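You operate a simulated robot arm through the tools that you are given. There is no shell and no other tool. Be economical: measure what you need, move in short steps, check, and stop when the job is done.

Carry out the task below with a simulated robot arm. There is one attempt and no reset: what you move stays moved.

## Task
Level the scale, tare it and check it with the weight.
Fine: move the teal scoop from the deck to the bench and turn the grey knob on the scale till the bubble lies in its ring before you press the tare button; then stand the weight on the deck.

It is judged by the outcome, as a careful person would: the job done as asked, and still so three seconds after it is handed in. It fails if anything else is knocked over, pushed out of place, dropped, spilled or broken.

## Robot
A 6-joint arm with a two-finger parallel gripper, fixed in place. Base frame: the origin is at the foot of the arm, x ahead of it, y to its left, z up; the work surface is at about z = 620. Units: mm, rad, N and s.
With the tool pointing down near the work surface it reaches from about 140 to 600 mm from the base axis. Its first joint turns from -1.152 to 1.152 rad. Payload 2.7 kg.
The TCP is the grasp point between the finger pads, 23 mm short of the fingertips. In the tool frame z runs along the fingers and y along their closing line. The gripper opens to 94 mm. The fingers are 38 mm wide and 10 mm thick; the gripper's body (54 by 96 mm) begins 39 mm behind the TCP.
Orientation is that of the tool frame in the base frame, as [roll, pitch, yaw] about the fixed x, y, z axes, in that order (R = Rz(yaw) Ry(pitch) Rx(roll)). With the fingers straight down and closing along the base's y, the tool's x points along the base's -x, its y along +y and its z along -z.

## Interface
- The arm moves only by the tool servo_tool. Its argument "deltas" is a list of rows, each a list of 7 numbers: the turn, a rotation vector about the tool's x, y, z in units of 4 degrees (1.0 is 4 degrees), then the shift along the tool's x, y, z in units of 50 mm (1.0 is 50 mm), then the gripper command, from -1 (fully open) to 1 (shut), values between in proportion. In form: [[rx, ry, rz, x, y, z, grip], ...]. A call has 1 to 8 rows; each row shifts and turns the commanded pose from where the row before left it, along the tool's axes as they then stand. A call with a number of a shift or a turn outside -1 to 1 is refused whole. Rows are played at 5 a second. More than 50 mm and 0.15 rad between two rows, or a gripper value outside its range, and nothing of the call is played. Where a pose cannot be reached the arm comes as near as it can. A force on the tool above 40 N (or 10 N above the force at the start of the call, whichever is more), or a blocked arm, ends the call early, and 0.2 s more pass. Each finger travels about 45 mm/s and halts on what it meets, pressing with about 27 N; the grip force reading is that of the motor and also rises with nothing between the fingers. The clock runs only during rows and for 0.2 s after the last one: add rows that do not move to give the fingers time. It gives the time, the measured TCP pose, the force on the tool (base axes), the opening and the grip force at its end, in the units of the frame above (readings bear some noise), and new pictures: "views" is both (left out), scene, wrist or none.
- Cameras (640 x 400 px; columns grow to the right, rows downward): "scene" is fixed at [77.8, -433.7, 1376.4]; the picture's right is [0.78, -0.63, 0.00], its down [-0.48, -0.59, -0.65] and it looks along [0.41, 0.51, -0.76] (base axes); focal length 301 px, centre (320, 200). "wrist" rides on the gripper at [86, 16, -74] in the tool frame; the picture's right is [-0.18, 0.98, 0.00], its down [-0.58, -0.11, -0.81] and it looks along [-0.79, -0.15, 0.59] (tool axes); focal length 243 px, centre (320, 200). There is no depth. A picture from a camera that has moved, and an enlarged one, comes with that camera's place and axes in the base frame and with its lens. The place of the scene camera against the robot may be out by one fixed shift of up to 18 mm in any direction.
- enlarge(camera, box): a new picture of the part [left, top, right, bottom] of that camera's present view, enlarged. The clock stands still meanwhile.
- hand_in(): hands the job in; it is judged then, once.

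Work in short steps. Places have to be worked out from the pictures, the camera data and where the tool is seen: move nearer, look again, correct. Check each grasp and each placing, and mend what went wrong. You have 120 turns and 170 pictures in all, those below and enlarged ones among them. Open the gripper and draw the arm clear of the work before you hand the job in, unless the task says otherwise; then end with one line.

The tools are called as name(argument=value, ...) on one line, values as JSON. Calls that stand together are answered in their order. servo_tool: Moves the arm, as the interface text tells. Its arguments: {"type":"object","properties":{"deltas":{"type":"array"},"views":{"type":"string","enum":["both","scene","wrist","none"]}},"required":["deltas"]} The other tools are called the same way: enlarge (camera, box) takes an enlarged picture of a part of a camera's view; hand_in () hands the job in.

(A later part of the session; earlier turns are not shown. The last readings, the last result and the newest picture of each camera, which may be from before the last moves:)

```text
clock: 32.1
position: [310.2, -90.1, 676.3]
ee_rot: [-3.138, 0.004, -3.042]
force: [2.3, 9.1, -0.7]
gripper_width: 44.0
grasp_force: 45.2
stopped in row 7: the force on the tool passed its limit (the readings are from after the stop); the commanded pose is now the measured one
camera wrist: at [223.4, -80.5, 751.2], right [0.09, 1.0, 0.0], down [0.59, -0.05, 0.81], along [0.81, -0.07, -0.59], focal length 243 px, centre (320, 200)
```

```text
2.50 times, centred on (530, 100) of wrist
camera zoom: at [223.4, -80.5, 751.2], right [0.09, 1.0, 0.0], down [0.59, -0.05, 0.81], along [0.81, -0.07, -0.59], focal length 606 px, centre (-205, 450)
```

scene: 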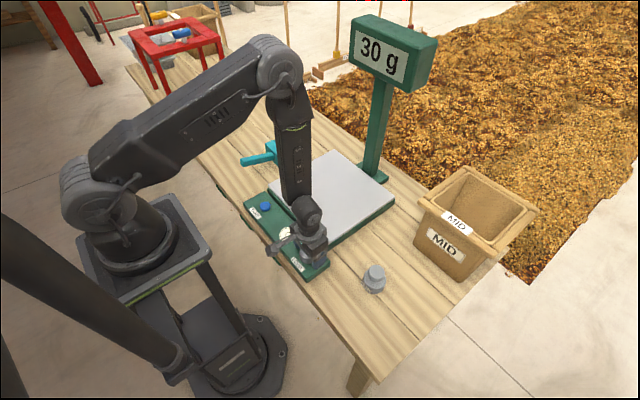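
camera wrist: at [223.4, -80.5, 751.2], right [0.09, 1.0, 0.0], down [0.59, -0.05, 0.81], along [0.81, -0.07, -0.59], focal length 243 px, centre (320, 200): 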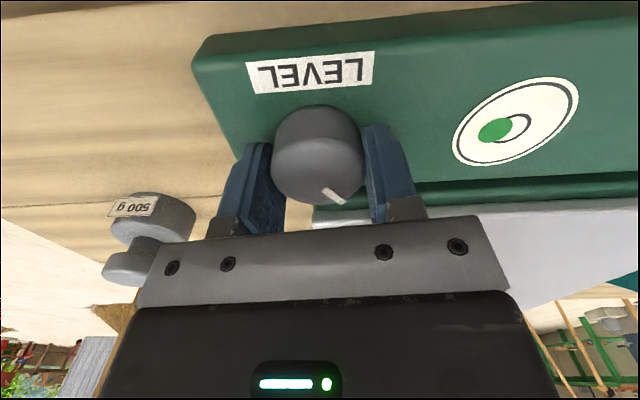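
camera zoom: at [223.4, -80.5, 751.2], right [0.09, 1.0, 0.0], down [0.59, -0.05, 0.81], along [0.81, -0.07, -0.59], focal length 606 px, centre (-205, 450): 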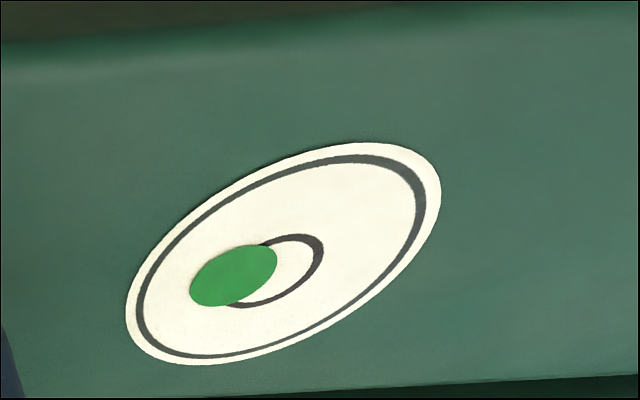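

About 31° reduced the bubble offset from 0.22 to 0.155 of the disc, so roughly 70° more is needed. I'll continue this stroke.

servo_tool(deltas=[[0, 0, -0.6, 0, 0, 0, 0.2], [0, 0, -0.6, 0, 0, 0, 0.2], [0, 0, -0.6, 0, 0, 0, 0.2], [0, 0, -0.6, 0, 0, 0, 0.2], [0, 0, -0.6, 0, 0, 0, 0.2], [0, 0, -0.6, 0, 0, 0, 0.2], [0, 0, -0.6, 0, 0, 0, 0.2], [0, 0, 0, 0, 0, 0, 0.2]], views="none")

servo_tool(deltas=[[0, 0, -0.6, 0, 0, 0, 0.2], [0, 0, -0.6, 0, 0, 0, 0.2], [0, 0, -0.6, 0, 0, 0, 0.2], [0, 0, 0, 0, 0, 0, 0.2]], views="wrist")

```text
clock: 33.1
position: [309.6, -89.1, 675.0]
ee_rot: [-3.139, 0.005, -2.869]
force: [1.7, 8.0, -0.5]
gripper_width: 43.4
grasp_force: 45.4
stopped in row 5: the force on the tool passed its limit (the readings are from after the stop); the commanded pose is now the measured one
```

```text
clock: 34.1
position: [309.5, -87.6, 674.7]
ee_rot: [-3.141, 0.002, -2.743]
force: [-1.8, 27.3, 6.6]
gripper_width: 43.6
grasp_force: 45.3
camera wrist: at [224.9, -105.3, 751.4], right [-0.21, 0.98, 0.0], down [0.58, 0.13, 0.81], along [0.79, 0.17, -0.59], focal length 243 px, centre (320, 200)
```

wrist: 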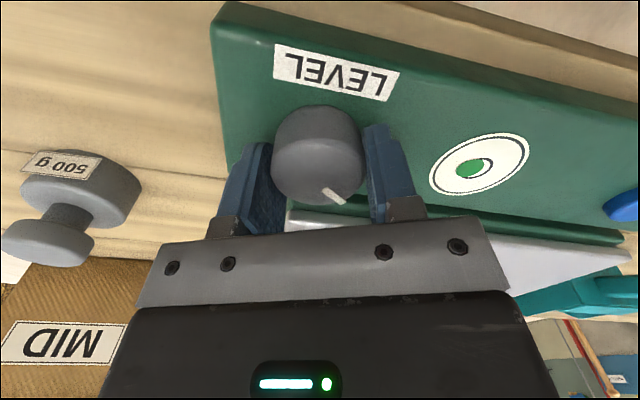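

enlarge(camera="wrist", box=[420, 120, 540, 205])

```text
4.71 times, centred on (480, 162) of wrist
camera zoom: at [224.9, -105.3, 751.4], right [-0.21, 0.98, 0.0], down [0.58, 0.13, 0.81], along [0.79, 0.17, -0.59], focal length 1142 px, centre (-433, 376)
```

zoom: 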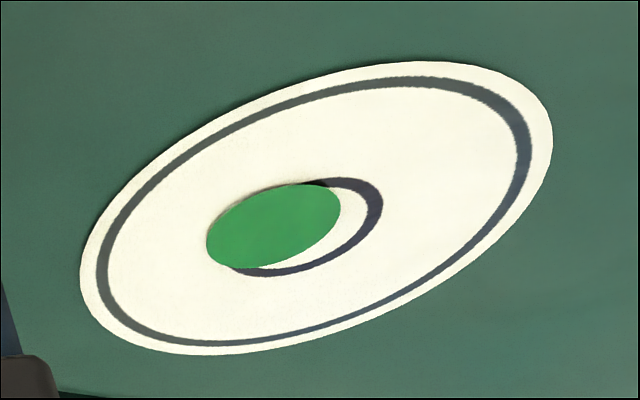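

The offset is now about 0.07 of the disc, so roughly 12–18° more. I'll relieve the +y load by 1.5 mm and continue in small turns.

servo_tool(deltas=[[0, 0, 0, 0, -0.03, 0, 0.2], [0, 0, -0.5, 0, 0, 0, 0.2], [0, 0, -0.5, 0, 0, 0, 0.2], [0, 0, -0.5, 0, 0, 0, 0.2], [0, 0, -0.5, 0, 0, 0, 0.2], [0, 0, 0, 0, 0, 0, 0.2]], views="wrist")

enlarge(camera="wrist", box=[400, 130, 520, 215])

```text
clock: 34.5
position: [309.5, -88.6, 675.5]
ee_rot: [-3.141, 0.002, -2.741]
force: [0.3, 9.8, 2.9]
gripper_width: 43.6
grasp_force: 45.4
stopped in row 1: the force on the tool passed its limit (the readings are from after the stop); the commanded pose is now the measured one
camera wrist: at [224.9, -105.5, 751.4], right [-0.21, 0.98, 0.0], down [0.58, 0.13, 0.81], along [0.79, 0.17, -0.59], focal length 243 px, centre (320, 200)
```

wrist: 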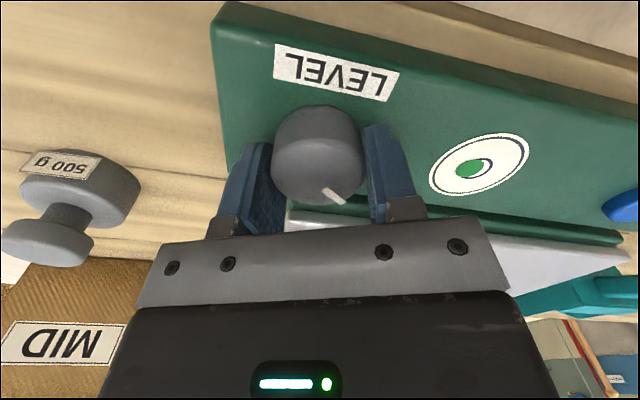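

```text
4.71 times, centred on (460, 172) of wrist
camera zoom: at [224.9, -105.5, 751.4], right [-0.21, 0.98, 0.0], down [0.58, 0.13, 0.81], along [0.79, 0.17, -0.59], focal length 1142 px, centre (-339, 329)
```

zoom: 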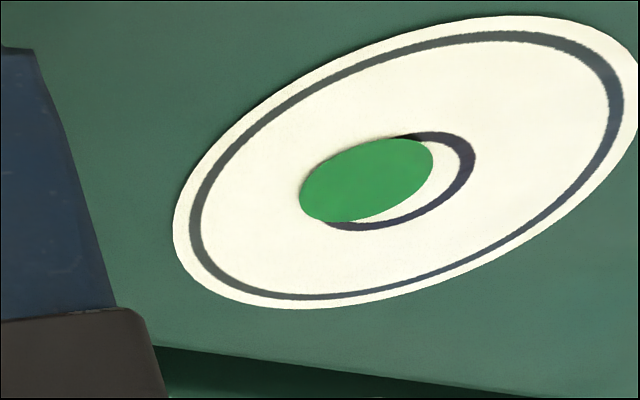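

The load has relaxed to about 10 N. I'll carry on turning in small steps without shifting.

servo_tool(deltas=[[0, 0, -0.5, 0, 0, 0, 0.2], [0, 0, -0.5, 0, 0, 0, 0.2], [0, 0, -0.5, 0, 0, 0, 0.2], [0, 0, 0, 0, 0, 0, 0.2]], views="wrist")

enlarge(camera="wrist", box=[400, 130, 520, 215])

```text
clock: 35.5
position: [310.7, -86.7, 676.0]
ee_rot: [-3.14, 0.0, -2.636]
force: [-0.4, 25.5, 8.4]
gripper_width: 43.6
grasp_force: 44.7
camera wrist: at [227.2, -114.1, 751.5], right [-0.32, 0.95, 0.0], down [0.56, 0.19, 0.81], along [0.77, 0.25, -0.59], focal length 243 px, centre (320, 200)
```

wrist: 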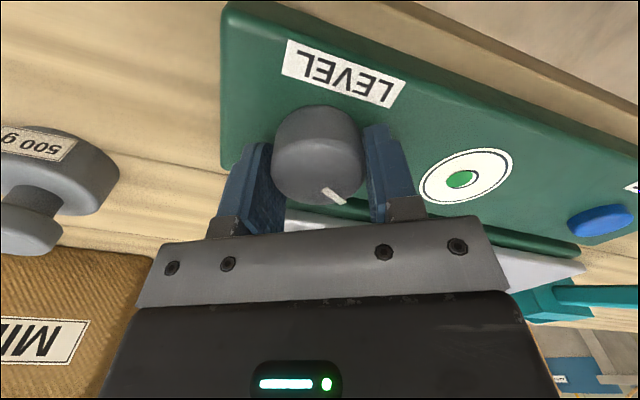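

```text
4.71 times, centred on (460, 172) of wrist
camera zoom: at [227.2, -114.1, 751.5], right [-0.32, 0.95, 0.0], down [0.56, 0.19, 0.81], along [0.77, 0.25, -0.59], focal length 1142 px, centre (-339, 329)
```

zoom: 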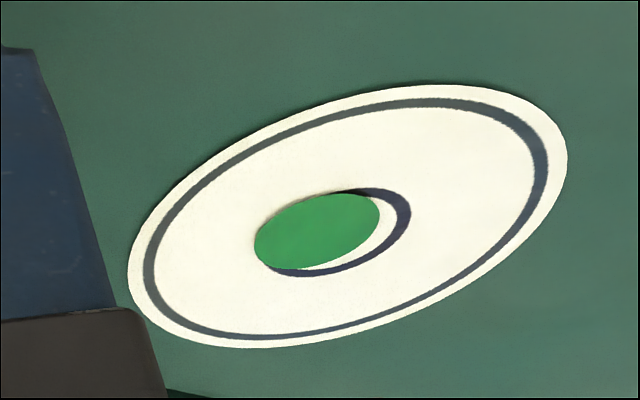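

The bubble is nearly there, about 0.055 off, and the side load is building again. I'll loosen, unwind 28°, and look at the relaxed bubble from both cameras.

servo_tool(deltas=[[0, 0, 0, 0, 0, 0, -0.15], [0, 0, 0, 0, 0, 0, -0.15], [0, 0, 1, 0, 0, 0, -0.15], [0, 0, 1, 0, 0, 0, -0.15], [0, 0, 1, 0, 0, 0, -0.15], [0, 0, 1, 0, 0, 0, -0.15], [0, 0, 1, 0, 0, 0, -0.15], [0, 0, 0, 0, 0, 0, -0.15]], views="none")

servo_tool(deltas=[[0, 0, 1, 0, 0, 0, -0.15], [0, 0, 1, 0, 0, 0, -0.15], [0, 0, 0, 0, 0, 0, -0.15]])

enlarge(camera="scene", box=[250, 200, 360, 290])

enlarge(camera="wrist", box=[420, 50, 600, 180])

```text
clock: 37.3
position: [310.0, -87.9, 676.3]
ee_rot: [-3.14, 0.003, -2.988]
force: [0.2, 0.0, -0.2]
gripper_width: 54.1
grasp_force: 0.0
```

```text
clock: 38.1
position: [311.1, -88.7, 675.0]
ee_rot: [-3.141, 0.003, -3.127]
force: [0.2, 0.7, 0.5]
gripper_width: 54.1
grasp_force: 0.0
camera wrist: at [224.8, -72.2, 751.0], right [0.17, 0.99, 0.0], down [0.58, -0.1, 0.81], along [0.8, -0.14, -0.59], focal length 243 px, centre (320, 200)
```

scene: 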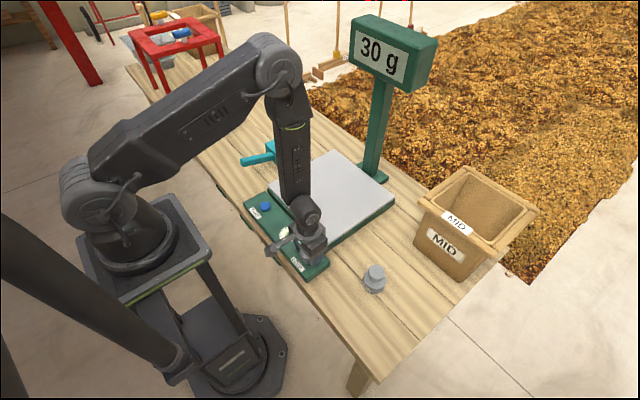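
wrist: 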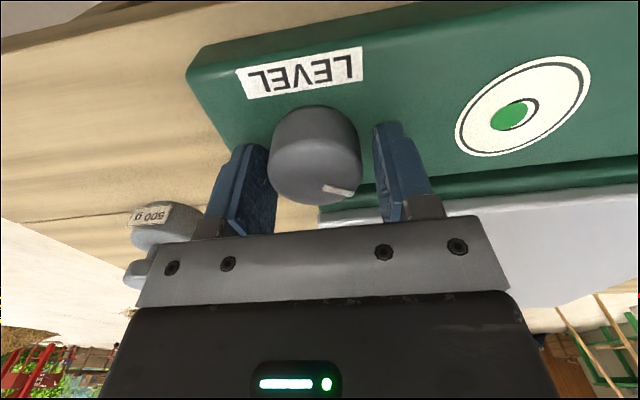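

```text
4.44 times, centred on (305, 245) of scene
camera zoom: at [77.8, -433.7, 1376.4], right [0.78, -0.63, 0.0], down [-0.48, -0.59, -0.65], along [0.41, 0.51, -0.76], focal length 1339 px, centre (387, 0)
```

zoom: 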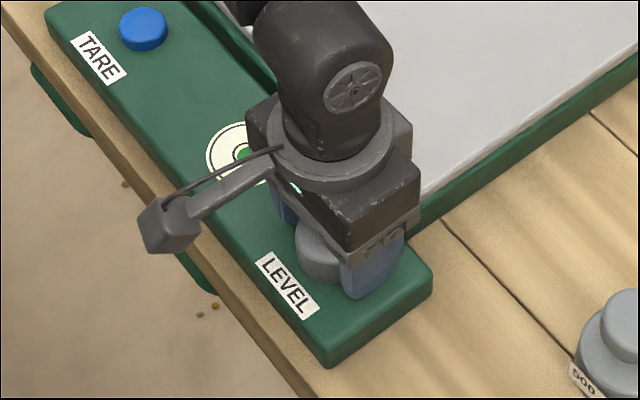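

```text
3.08 times, centred on (510, 115) of wrist
camera zoom: at [224.8, -72.2, 751.0], right [0.17, 0.99, 0.0], down [0.58, -0.1, 0.81], along [0.8, -0.14, -0.59], focal length 746 px, centre (-265, 462)
```

zoom: 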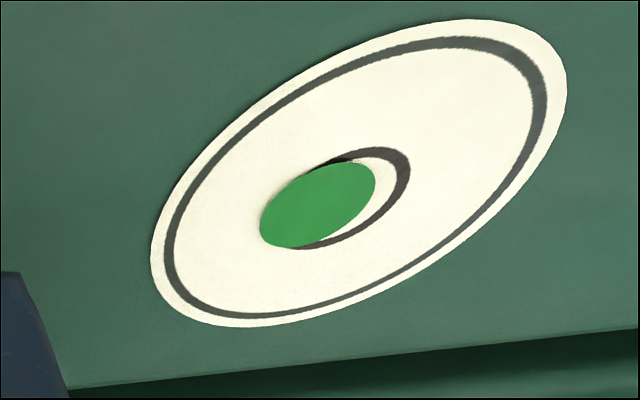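

The remaining offset is about 0.045 of the disc, roughly 10° more. I'll shift 1.5 mm in −y, regrip gently, and turn 8°.

servo_tool(deltas=[[0, 0, 0, 0.02, -0.03, 0, -0.15], [0, 0, 0, 0, 0, 0, 0.2], [0, 0, 0, 0, 0, 0, 0.2], [0, 0, 0, 0, 0, 0, 0.2], [0, 0, 0, 0, 0, 0, 0.2]], views="none")

servo_tool(deltas=[[0, 0, -0.5, 0, 0, 0, 0.2], [0, 0, -0.5, 0, 0, 0, 0.2], [0, 0, -0.5, 0, 0, 0, 0.2], [0, 0, -0.5, 0, 0, 0, 0.2], [0, 0, 0, 0, 0, 0, 0.2]], views="wrist")

enlarge(camera="wrist", box=[410, 60, 590, 190])

```text
clock: 39.3
position: [309.7, -89.6, 674.6]
ee_rot: [-3.141, 0.0, -3.126]
force: [1.0, -1.0, -4.0]
gripper_width: 43.7
grasp_force: 45.0
```

```text
clock: 40.5
position: [309.1, -89.1, 675.3]
ee_rot: [3.141, 0.0, -2.985]
force: [-4.2, 15.9, 0.4]
gripper_width: 43.5
grasp_force: 44.6
camera wrist: at [222.2, -85.5, 751.4], right [0.03, 1.0, 0.0], down [0.59, -0.02, 0.81], along [0.81, -0.02, -0.59], focal length 243 px, centre (320, 200)
```

wrist: 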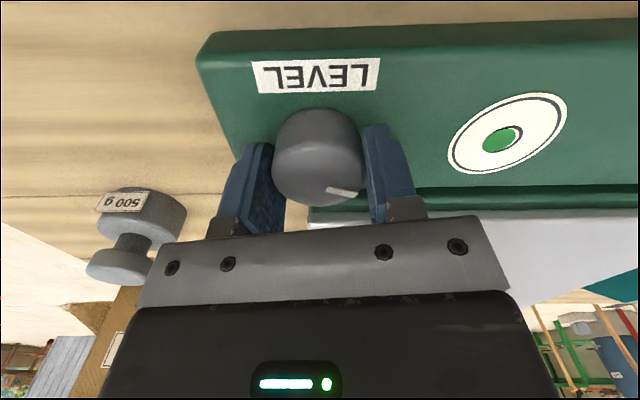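

```text
3.08 times, centred on (500, 125) of wrist
camera zoom: at [222.2, -85.5, 751.4], right [0.03, 1.0, 0.0], down [0.59, -0.02, 0.81], along [0.81, -0.02, -0.59], focal length 746 px, centre (-234, 431)
```

zoom: 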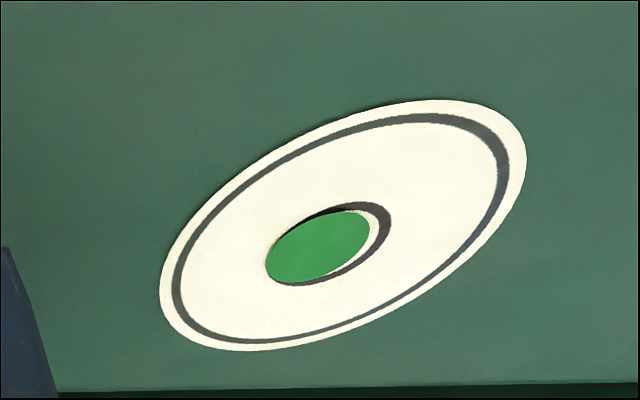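

Offset is now about 0.03, so another 8°.

servo_tool(deltas=[[0, 0, -0.5, 0, 0, 0, 0.2], [0, 0, -0.5, 0, 0, 0, 0.2], [0, 0, -0.5, 0, 0, 0, 0.2], [0, 0, -0.5, 0, 0, 0, 0.2], [0, 0, 0, 0, 0, 0, 0.2]], views="wrist")

enlarge(camera="wrist", box=[390, 90, 570, 220])

```text
clock: 41.5
position: [309.0, -89.9, 674.8]
ee_rot: [-3.14, 0.001, -2.848]
force: [-0.5, 8.9, 0.8]
gripper_width: 43.7
grasp_force: 45.4
stopped in row 5: the force on the tool passed its limit (the readings are from after the stop); the commanded pose is now the measured one
camera wrist: at [222.6, -97.2, 751.4], right [-0.11, 0.99, 0.0], down [0.59, 0.06, 0.81], along [0.8, 0.09, -0.59], focal length 243 px, centre (320, 200)
```

wrist: 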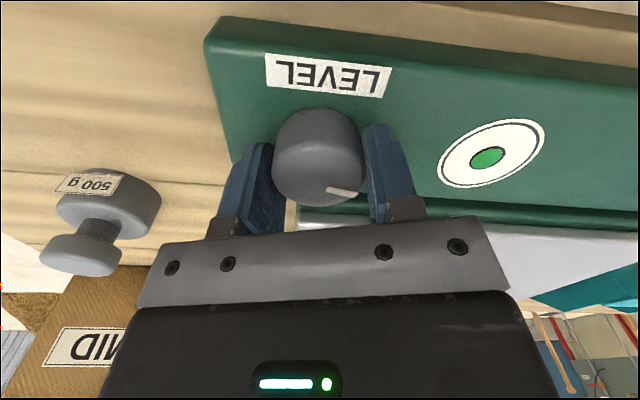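

```text
3.08 times, centred on (480, 155) of wrist
camera zoom: at [222.6, -97.2, 751.4], right [-0.11, 0.99, 0.0], down [0.59, 0.06, 0.81], along [0.8, 0.09, -0.59], focal length 746 px, centre (-172, 338)
```

zoom: 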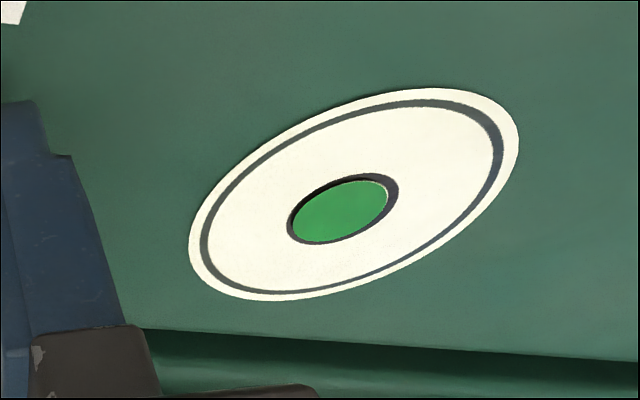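

The bubble now lies inside the ring. I'll release, rise, and check it unobstructed.

servo_tool(deltas=[[0, 0, 0, 0, 0, 0, -0.15], [0, 0, 0, 0, 0, 0, -0.15], [0, 0, 0, 0, 0, -0.5, -0.15], [0, 0, 0, 0, 0, -1, -0.15], [0, 0, 0.8, 0, 0, -1, 0], [0, 0, 0.8, 0, 0, -1, 0.5], [0, 0, 0.8, 0.5, 0.5, 0, 1], [0, 0, 0.8, 0.5, 0.5, 0, 1]], views="none")

servo_tool(deltas=[[0, 0, 0.8, 0.5, 0.9, 0, 1], [0, 0, 0.4, 0, 0.9, 0, 1], [0, 0, 0, 0, 0.9, 0, 1], [0, 0, 0, 0, 0.9, 0, 1], [0, 0, 0, 0, 0, 0, 1]])

enlarge(camera="scene", box=[270, 220, 310, 250])

```text
clock: 43.3
position: [253.8, -47.1, 850.9]
ee_rot: [-3.142, -0.001, -3.074]
force: [0.1, -0.5, 0.3]
gripper_width: 0.2
grasp_force: 24.7
```

```text
refused: row 1 steps farther than a row can; nothing moved
```

```text
13.33 times, centred on (290, 235) of scene
camera zoom: at [77.8, -433.7, 1376.4], right [0.78, -0.63, 0.0], down [-0.48, -0.59, -0.65], along [0.41, 0.51, -0.76], focal length 4016 px, centre (720, -267)
```

zoom: 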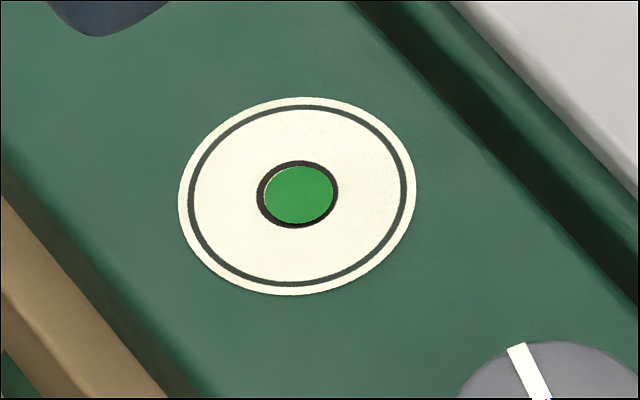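

The bubble sits squarely in its ring. Next I'll look for the tare button, gripper shut, moving behind it for a wrist view.

servo_tool(deltas=[[0, 0, 0.98, 0, 0, 0, 1], [0, 0, 0, 0.1, 0.9, 0.2, 1], [0, 0, 0, 0, 0.9, 0.2, 1], [0, 0, 0, 0, 0.9, 0.2, 1], [0, 0, 0, 0, 0.84, 0.2, 1], [0, 0, 0, 0, 0, 0.2, 1], [0, 0, 0, 0, 0, 0, 1]])

enlarge(camera="scene", box=[240, 180, 330, 280])

```text
clock: 44.9
position: [246.6, 131.9, 800.0]
ee_rot: [-3.141, 0.001, -3.141]
force: [-0.1, 0.8, 0.1]
gripper_width: 0.2
grasp_force: 27.7
camera wrist: at [160.7, 149.2, 875.6], right [0.18, 0.98, 0.0], down [0.58, -0.11, 0.81], along [0.79, -0.15, -0.59], focal length 243 px, centre (320, 200)
```

scene: 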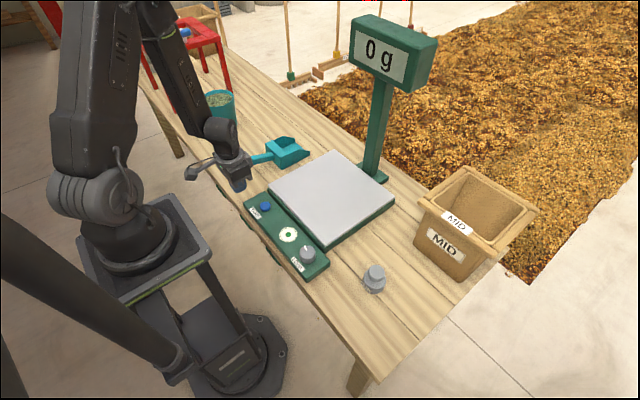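
wrist: 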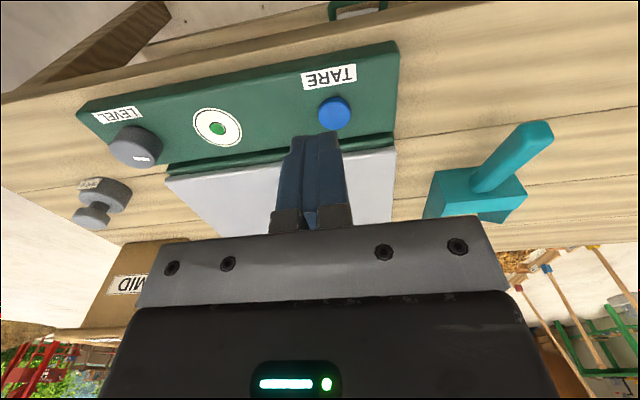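

```text
4.00 times, centred on (285, 230) of scene
camera zoom: at [77.8, -433.7, 1376.4], right [0.78, -0.63, 0.0], down [-0.48, -0.59, -0.65], along [0.41, 0.51, -0.76], focal length 1205 px, centre (460, 80)
```

zoom: 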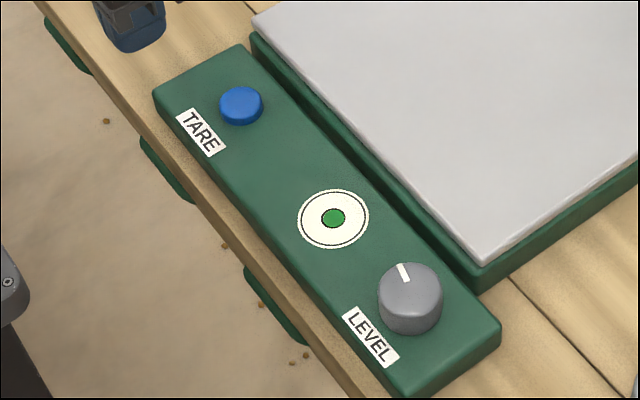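

Display reads 0 g now that it's level. The button computes to about (309,135), so I'll go above it at TCP z≈705.

servo_tool(deltas=[[0, 0, 0, -0.63, 0.03, 0.3, 1], [0, 0, 0, -0.62, 0.03, 0.6, 1], [0, 0, 0, 0, 0, 0.6, 1], [0, 0, 0, 0, 0, 0.4, 1], [0, 0, 0, 0, 0, 0, 1]])

enlarge(camera="scene", box=[230, 160, 320, 250])

```text
clock: 46.1
position: [309.6, 131.3, 704.4]
ee_rot: [3.142, -0.001, -3.14]
force: [-0.5, 0.2, 0.6]
gripper_width: 0.2
grasp_force: 27.3
camera wrist: at [224.1, 148.8, 780.0], right [0.18, 0.98, 0.0], down [0.58, -0.11, 0.81], along [0.79, -0.15, -0.59], focal length 243 px, centre (320, 200)
```

scene: 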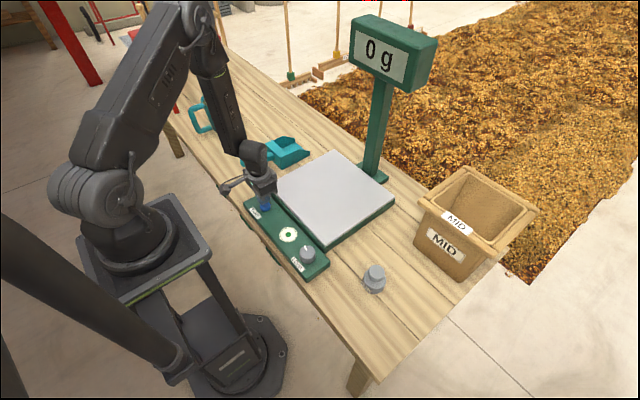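
wrist: 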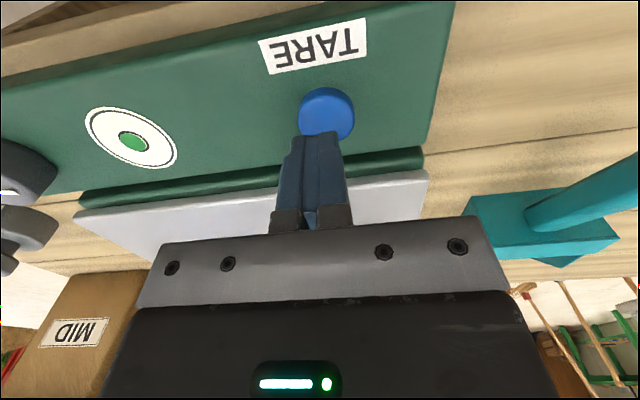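

```text
4.44 times, centred on (275, 205) of scene
camera zoom: at [77.8, -433.7, 1376.4], right [0.78, -0.63, 0.0], down [-0.48, -0.59, -0.65], along [0.41, 0.51, -0.76], focal length 1339 px, centre (520, 178)
```

zoom: 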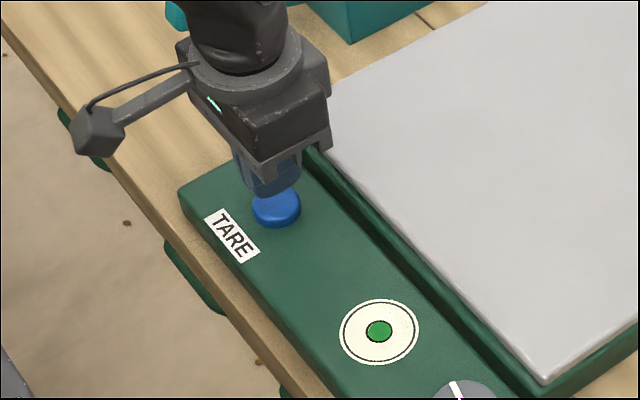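

I'm slightly off: the button is at about (305,136). I'll correct and go down slowly.

servo_tool(deltas=[[0, 0, 0, 0.08, 0.09, 0, 1], [0, 0, 0, 0, 0, 0.15, 1], [0, 0, 0, 0, 0, 0.15, 1], [0, 0, 0, 0, 0, 0, 1]], views="wrist")

servo_tool(deltas=[[0, 0, 0, 0, 0, 0.05, 1], [0, 0, 0, 0, 0, 0.05, 1], [0, 0, 0, 0, 0, 0, 1]], views="scene")

```text
clock: 47.1
position: [306.4, 136.8, 689.0]
ee_rot: [3.141, 0.001, 3.141]
force: [0.0, -0.2, -0.1]
gripper_width: 0.2
grasp_force: 26.9
camera wrist: at [221.0, 154.5, 765.5], right [0.18, 0.98, 0.0], down [0.58, -0.11, 0.81], along [0.79, -0.15, -0.59], focal length 243 px, centre (320, 200)
```

wrist: 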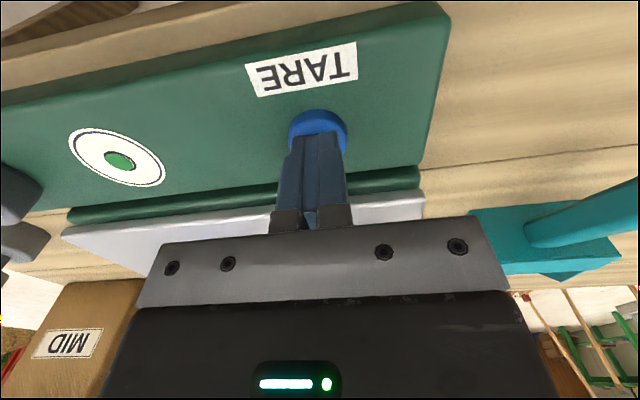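

```text
clock: 47.9
position: [305.9, 137.8, 684.5]
ee_rot: [3.14, -0.002, -3.141]
force: [0.7, 0.0, -1.2]
gripper_width: 0.0
grasp_force: 27.0
```

scene: 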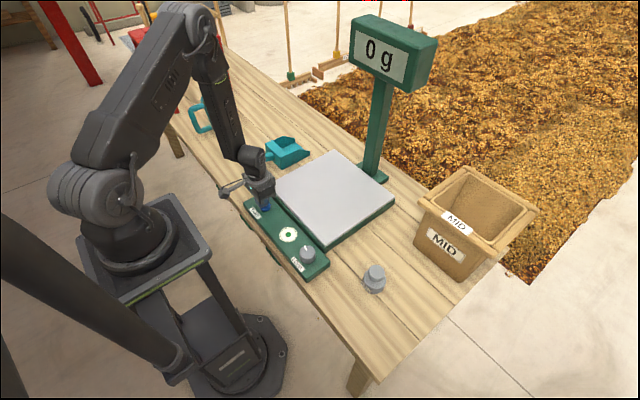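

No contact yet, so I'll continue in small steps.

servo_tool(deltas=[[0, 0, 0, 0, 0, 0.03, 1], [0, 0, 0, 0, 0, 0, 1]], views="none")

servo_tool(deltas=[[0, 0, 0, 0, 0, 0.03, 1], [0, 0, 0, 0, 0, 0, 1]], views="none")

servo_tool(deltas=[[0, 0, 0, 0, 0, 0.03, 1], [0, 0, 0, 0, 0, 0, 1]], views="scene")

```text
clock: 48.5
position: [305.3, 138.0, 683.4]
ee_rot: [3.141, 0.001, -3.138]
force: [-1.0, 0.5, -0.2]
gripper_width: 0.0
grasp_force: 26.9
```

```text
clock: 49.1
position: [305.9, 137.7, 682.5]
ee_rot: [-3.141, -0.001, -3.14]
force: [-0.6, 1.1, 0.5]
gripper_width: 0.0
grasp_force: 26.9
```

```text
clock: 49.7
position: [305.4, 137.6, 680.0]
ee_rot: [3.141, 0.0, -3.139]
force: [0.0, -0.6, 2.1]
gripper_width: 0.0
grasp_force: 27.0
```

scene: 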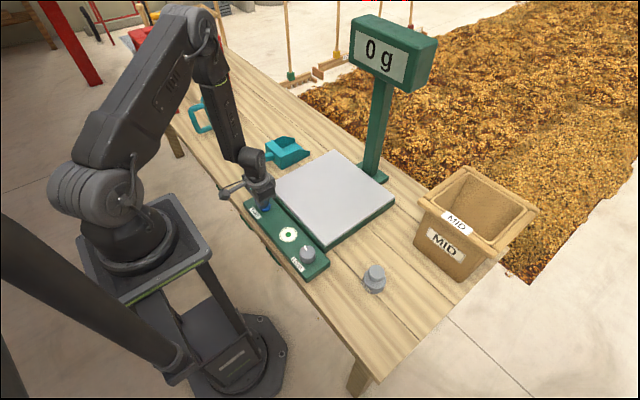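

Contact is just starting (2 N). I'll press further in small steps.

servo_tool(deltas=[[0, 0, 0, 0, 0, 0.03, 1], [0, 0, 0, 0, 0, 0, 1]], views="none")

servo_tool(deltas=[[0, 0, 0, 0, 0, 0.03, 1], [0, 0, 0, 0, 0, 0, 1]], views="none")

servo_tool(deltas=[[0, 0, 0, 0, 0, 0.03, 1], [0, 0, 0, 0, 0, 0, 1]], views="wrist")

enlarge(camera="scene", box=[230, 160, 320, 250])

```text
clock: 50.3
position: [305.9, 137.1, 677.1]
ee_rot: [-3.14, -0.001, -3.14]
force: [-0.1, 1.9, 2.5]
gripper_width: 0.0
grasp_force: 27.2
```

```text
clock: 50.9
position: [305.1, 137.9, 677.5]
ee_rot: [-3.141, -0.001, -3.14]
force: [0.1, 2.1, 4.6]
gripper_width: 0.3
grasp_force: 27.2
```

```text
clock: 51.5
position: [305.7, 137.5, 674.9]
ee_rot: [3.142, 0.0, -3.138]
force: [-2.8, 3.2, 16.2]
gripper_width: 0.1
grasp_force: 27.3
camera wrist: at [219.4, 154.4, 752.3], right [0.18, 0.98, 0.0], down [0.58, -0.11, 0.81], along [0.79, -0.15, -0.59], focal length 243 px, centre (320, 200)
```

wrist: 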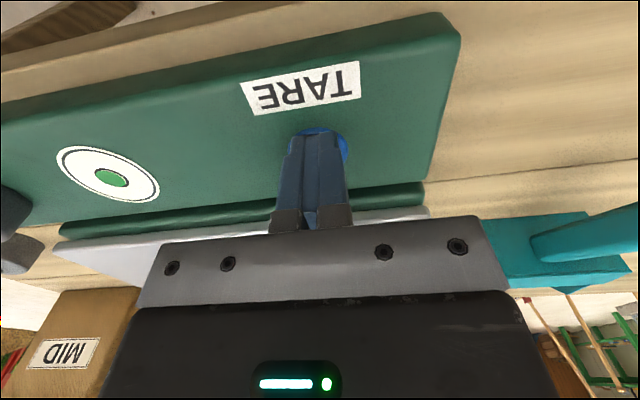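

```text
4.44 times, centred on (275, 205) of scene
camera zoom: at [77.6, -433.7, 1376.4], right [0.78, -0.63, 0.0], down [-0.47, -0.59, -0.65], along [0.41, 0.51, -0.76], focal length 1339 px, centre (520, 178)
```

zoom: 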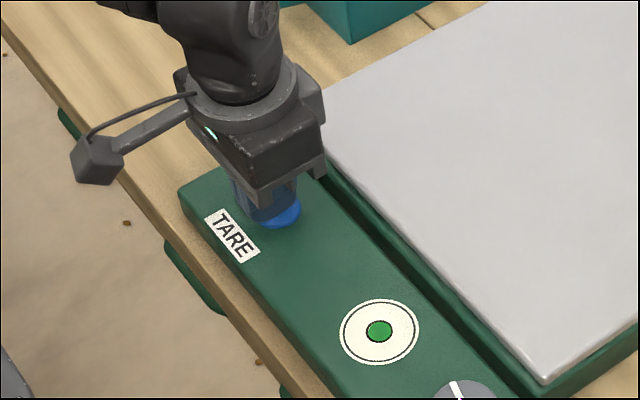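

The button has travelled about 5 mm and bottomed at 16 N. I'll hold it briefly, then rise and check the display and bubble.

servo_tool(deltas=[[0, 0, 0, 0, 0, 0.01, 1], [0, 0, 0, 0, 0, 0, 1], [0, 0, 0, 0, 0, 0, 1]], views="scene")

servo_tool(deltas=[[0, 0, 0, 0, 0, -0.2, 1], [0, 0, 0, 0, 0, -0.8, 1], [0, 0, 0, 0, 0, -0.9, 1], [0, 0, 0, 0, 0, -0.9, 1], [0, 0, 0, 0, 0, 0, 1]], views="scene")

enlarge(camera="scene", box=[240, 180, 330, 280])

```text
clock: 52.3
position: [304.7, 137.5, 676.4]
ee_rot: [3.139, 0.002, -3.14]
force: [-1.3, 2.7, 21.5]
gripper_width: 0.0
grasp_force: 26.8
```

scene: 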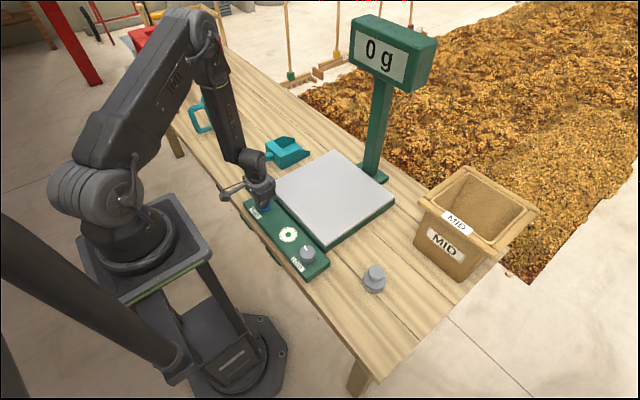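

```text
clock: 53.5
position: [304.1, 137.3, 815.0]
ee_rot: [3.14, -0.001, -3.14]
force: [0.2, 0.2, -0.6]
gripper_width: 0.0
grasp_force: 27.3
```

scene: 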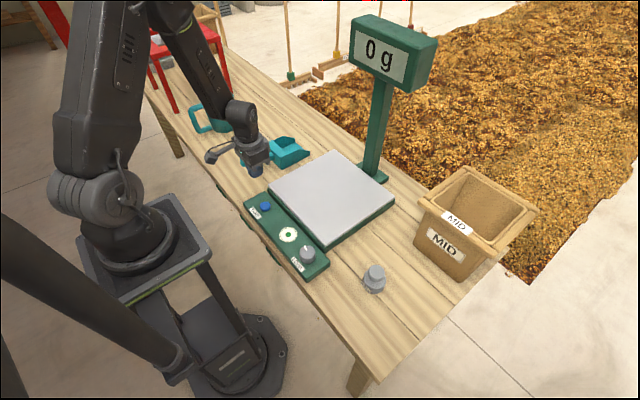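

```text
4.00 times, centred on (285, 230) of scene
camera zoom: at [77.8, -433.7, 1376.4], right [0.78, -0.63, 0.0], down [-0.48, -0.59, -0.65], along [0.41, 0.51, -0.76], focal length 1205 px, centre (460, 80)
```

zoom: 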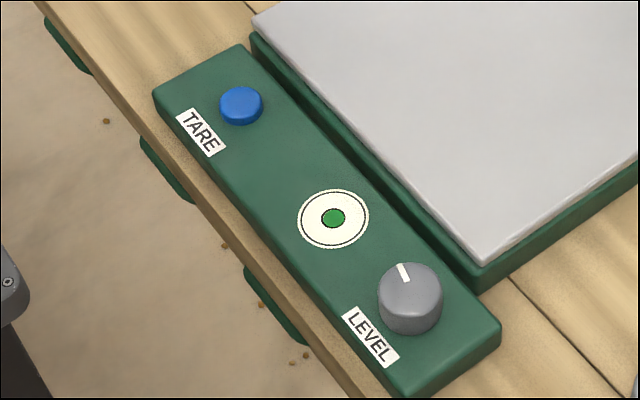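

Tare is pressed, the display shows 0 g and the bubble is still in its ring. Next is the weight, which I estimate at about (415,−246); I'll move behind it to look.

servo_tool(deltas=[[0, 0, 0, 0, -0.9, 0, 1], [0, 0, 0, 0, -0.95, 0, -1], [0, 0, 0, -0.1, -0.95, 0, -1], [0, 0, 0, -0.1, -0.95, 0, -1], [0, 0, 0, -0.1, -0.95, 0, -1], [0, 0, 0, -0.1, -0.95, 0, -1], [0, 0, 0, -0.1, -0.95, 0, -1], [0, 0, 0, 0, -0.8, 0, -1]])

```text
clock: 55.3
position: [331.7, -233.9, 813.9]
ee_rot: [-3.141, -0.001, -3.141]
force: [-0.3, 0.0, -0.5]
gripper_width: 94.0
grasp_force: 0.0
camera wrist: at [246.4, -215.8, 890.1], right [0.18, 0.98, 0.0], down [0.58, -0.11, 0.81], along [0.79, -0.15, -0.59], focal length 243 px, centre (320, 200)
```

scene: 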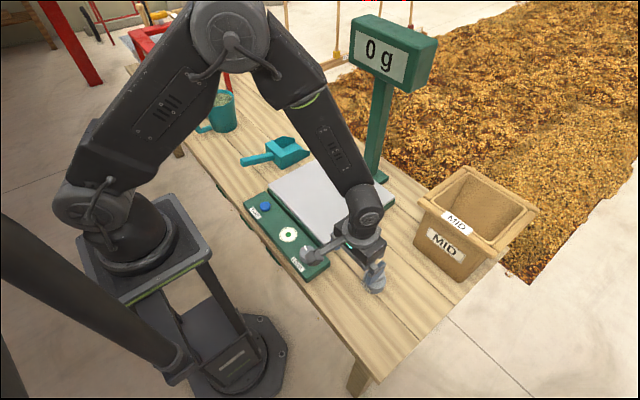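
wrist: 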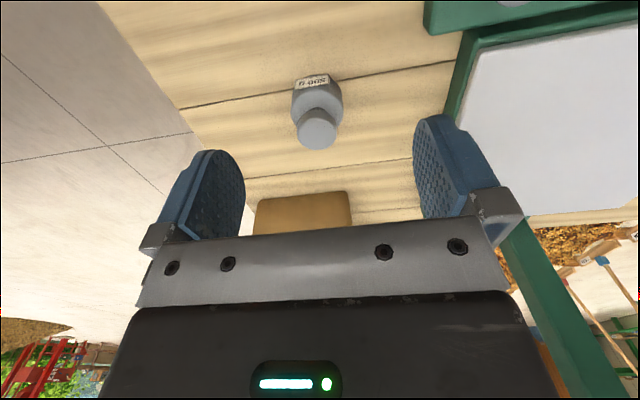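

The weight computes to about (410,−249): base about 52 mm across, top at z≈673. I'll hover above it and re-check.

servo_tool(deltas=[[0, 0, 0, -0.5, -0.1, 0.3, -1], [0, 0, 0, -0.5, -0.1, 0.5, -1], [0, 0, 0, -0.5, -0.1, 0.5, -1], [0, 0, 0, 0, 0, 0, -1]])

enlarge(camera="scene", box=[320, 220, 430, 310])

```text
clock: 56.3
position: [407.5, -248.1, 749.8]
ee_rot: [3.141, 0.001, -3.14]
force: [-0.7, -0.3, -0.4]
gripper_width: 93.9
grasp_force: 0.0
camera wrist: at [322.3, -230.3, 826.2], right [0.18, 0.98, 0.0], down [0.58, -0.11, 0.81], along [0.79, -0.15, -0.59], focal length 243 px, centre (320, 200)
```

scene: 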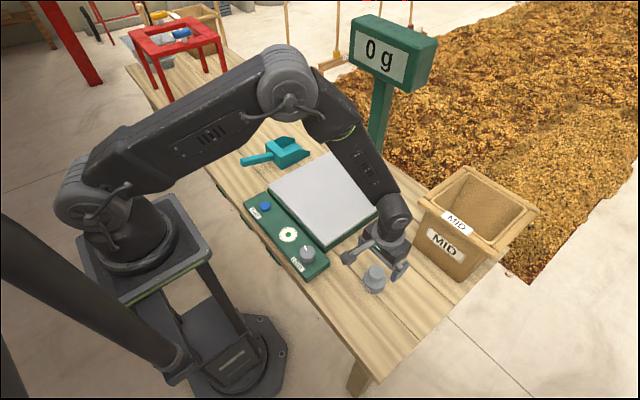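
wrist: 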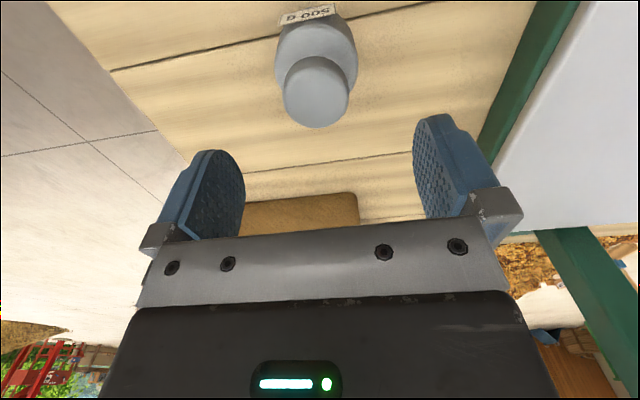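

```text
4.44 times, centred on (375, 265) of scene
camera zoom: at [77.8, -433.7, 1376.4], right [0.78, -0.63, 0.0], down [-0.48, -0.59, -0.65], along [0.41, 0.51, -0.76], focal length 1339 px, centre (76, -89)
```

zoom: 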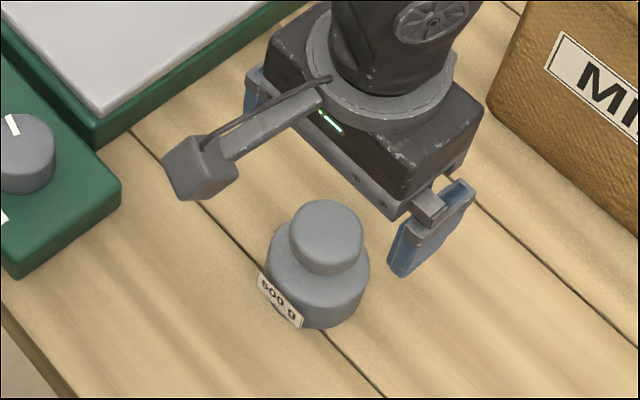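

Both cameras give the weight at about (406,−250). I'll lower around it.

servo_tool(deltas=[[0, 0, 0, 0.02, -0.04, 0.5, -1], [0, 0, 0, 0, 0, 0.6, -1], [0, 0, 0, 0, 0, 0.5, -1], [0, 0, 0, 0, 0, 0, -1]])

enlarge(camera="scene", box=[320, 220, 430, 310])

```text
clock: 57.3
position: [406.6, -250.9, 671.6]
ee_rot: [3.141, 0.002, -3.139]
force: [-0.7, -0.2, -0.3]
gripper_width: 93.9
grasp_force: 0.0
camera wrist: at [320.7, -233.3, 747.8], right [0.18, 0.98, 0.0], down [0.58, -0.11, 0.81], along [0.79, -0.15, -0.59], focal length 243 px, centre (320, 200)
```

scene: 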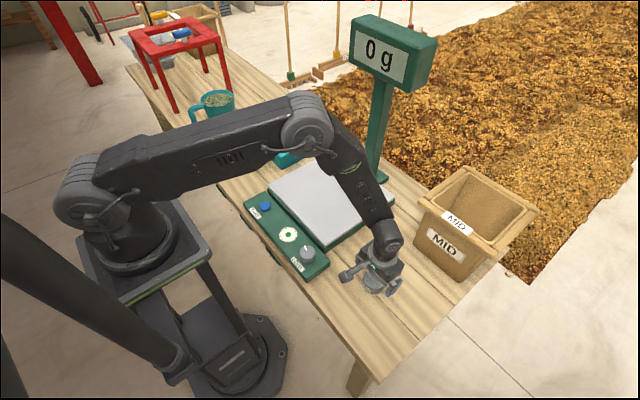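
wrist: 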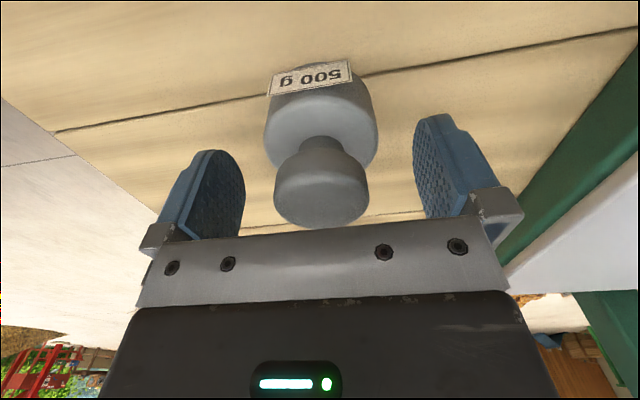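

```text
4.44 times, centred on (375, 265) of scene
camera zoom: at [77.8, -433.7, 1376.4], right [0.78, -0.63, 0.0], down [-0.48, -0.59, -0.65], along [0.41, 0.51, -0.76], focal length 1339 px, centre (76, -89)
```

zoom: 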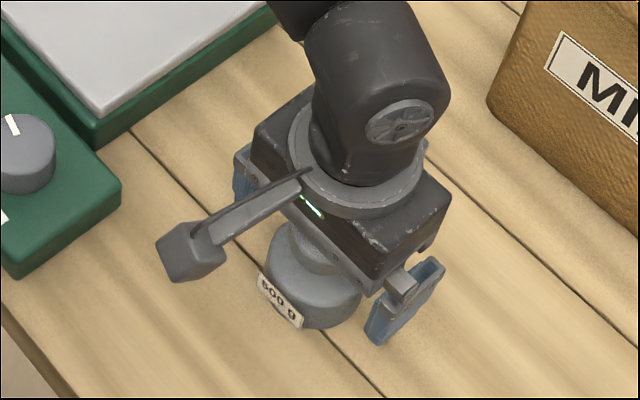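

Well straddled, so I'll shift +2 mm in y and −2 mm in x, then lower to TCP z≈649 so the pads grip the base cylinder, watching force.

servo_tool(deltas=[[0, 0, 0, 0.04, 0.04, 0.2, -1], [0, 0, 0, 0, 0, 0.15, -1], [0, 0, 0, 0, 0, 0.1, -1], [0, 0, 0, 0, 0, 0, -1]], views="wrist")

```text
clock: 58.3
position: [402.8, -249.3, 649.5]
ee_rot: [-3.141, 0.001, -3.141]
force: [-2.8, 4.3, 10.8]
gripper_width: 94.0
grasp_force: 0.0
camera wrist: at [318.0, -230.6, 724.9], right [0.18, 0.98, 0.0], down [0.58, -0.11, 0.81], along [0.79, -0.15, -0.59], focal length 243 px, centre (320, 200)
```

wrist: 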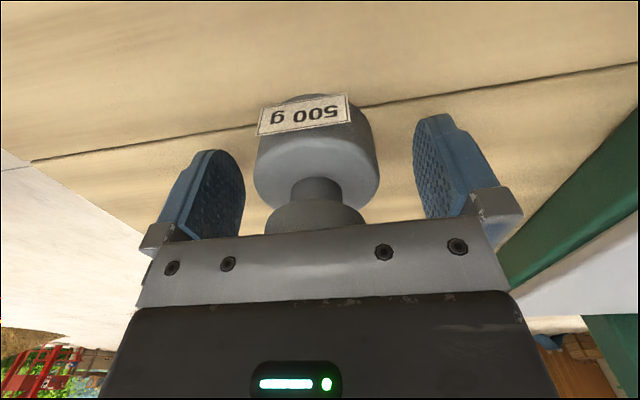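

There's an 11 N upward force, either the palm on the weight's top or the tips on the bench. I'll rise 4 mm and re-read.

servo_tool(deltas=[[0, 0, 0, 0, 0, -0.08, -1], [0, 0, 0, 0, 0, 0, -1]], views="scene")

enlarge(camera="scene", box=[320, 220, 430, 310])

```text
clock: 58.9
position: [403.2, -248.7, 652.5]
ee_rot: [3.141, -0.001, -3.141]
force: [0.2, 0.5, 0.1]
gripper_width: 94.0
grasp_force: 0.0
```

scene: 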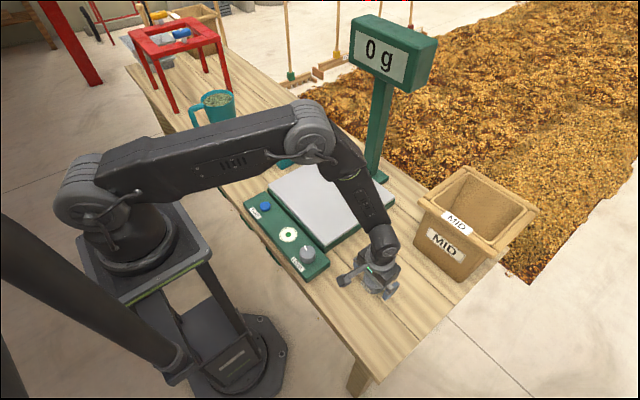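

```text
4.44 times, centred on (375, 265) of scene
camera zoom: at [77.8, -433.7, 1376.4], right [0.78, -0.63, 0.0], down [-0.48, -0.59, -0.65], along [0.41, 0.51, -0.76], focal length 1339 px, centre (76, -89)
```

zoom: 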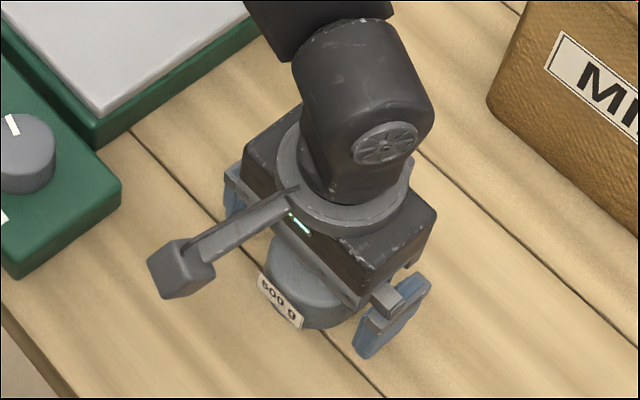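

No contact now. I'll close on the base.

servo_tool(deltas=[[0, 0, 0, 0, 0, -0.02, 0.2], [0, 0, 0, 0, 0, 0, 0.2], [0, 0, 0, 0, 0, 0, 0.2], [0, 0, 0, 0, 0, 0, 1], [0, 0, 0, 0, 0, 0, 1]], views="wrist")

```text
clock: 60.1
position: [403.0, -248.7, 653.2]
ee_rot: [-3.141, 0.0, -3.139]
force: [-0.9, -2.7, 1.4]
gripper_width: 59.7
grasp_force: 27.3
camera wrist: at [317.6, -231.1, 729.8], right [0.18, 0.98, 0.0], down [0.58, -0.11, 0.81], along [0.79, -0.15, -0.59], focal length 243 px, centre (320, 200)
```

wrist: 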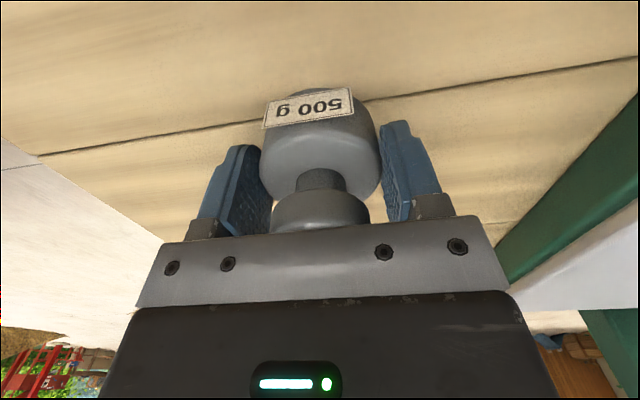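

Gripped at 59.7 mm. I'll lift and check that it hangs straight.

servo_tool(deltas=[[0, 0, 0, 0, 0, -0.2, 1], [0, 0, 0, 0, 0, -0.4, 1], [0, 0, 0, 0, 0, -0.7, 1], [0, 0, 0, 0, 0, -0.8, 1], [0, 0, 0, 0, 0, -0.4, 1], [0, 0, 0, 0, 0, 0, 1]])

enlarge(camera="scene", box=[310, 180, 440, 290])

```text
clock: 61.5
position: [403.7, -245.3, 777.0]
ee_rot: [-3.141, -0.003, -3.139]
force: [-0.4, -0.4, -4.2]
gripper_width: 59.9
grasp_force: 26.8
camera wrist: at [318.1, -228.0, 853.6], right [0.18, 0.98, 0.0], down [0.58, -0.11, 0.81], along [0.79, -0.15, -0.59], focal length 243 px, centre (320, 200)
```

scene: 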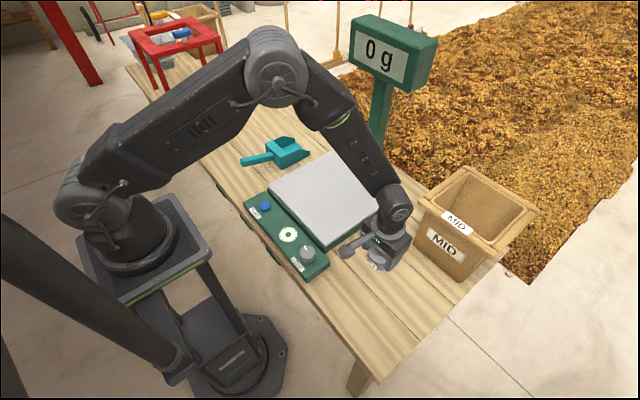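
wrist: 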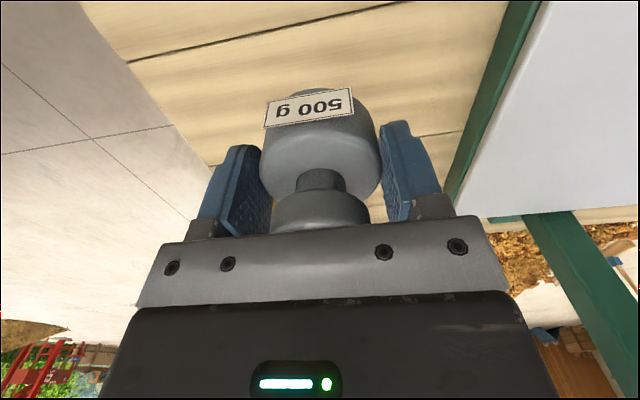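

```text
3.64 times, centred on (375, 235) of scene
camera zoom: at [77.8, -433.7, 1376.4], right [0.78, -0.63, 0.0], down [-0.48, -0.59, -0.65], along [0.41, 0.51, -0.76], focal length 1095 px, centre (120, 73)
```

zoom: 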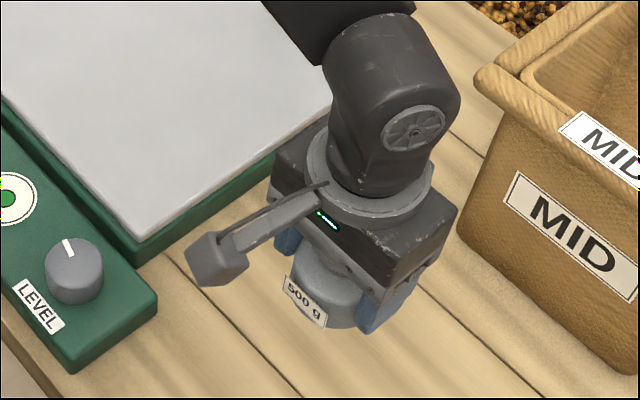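

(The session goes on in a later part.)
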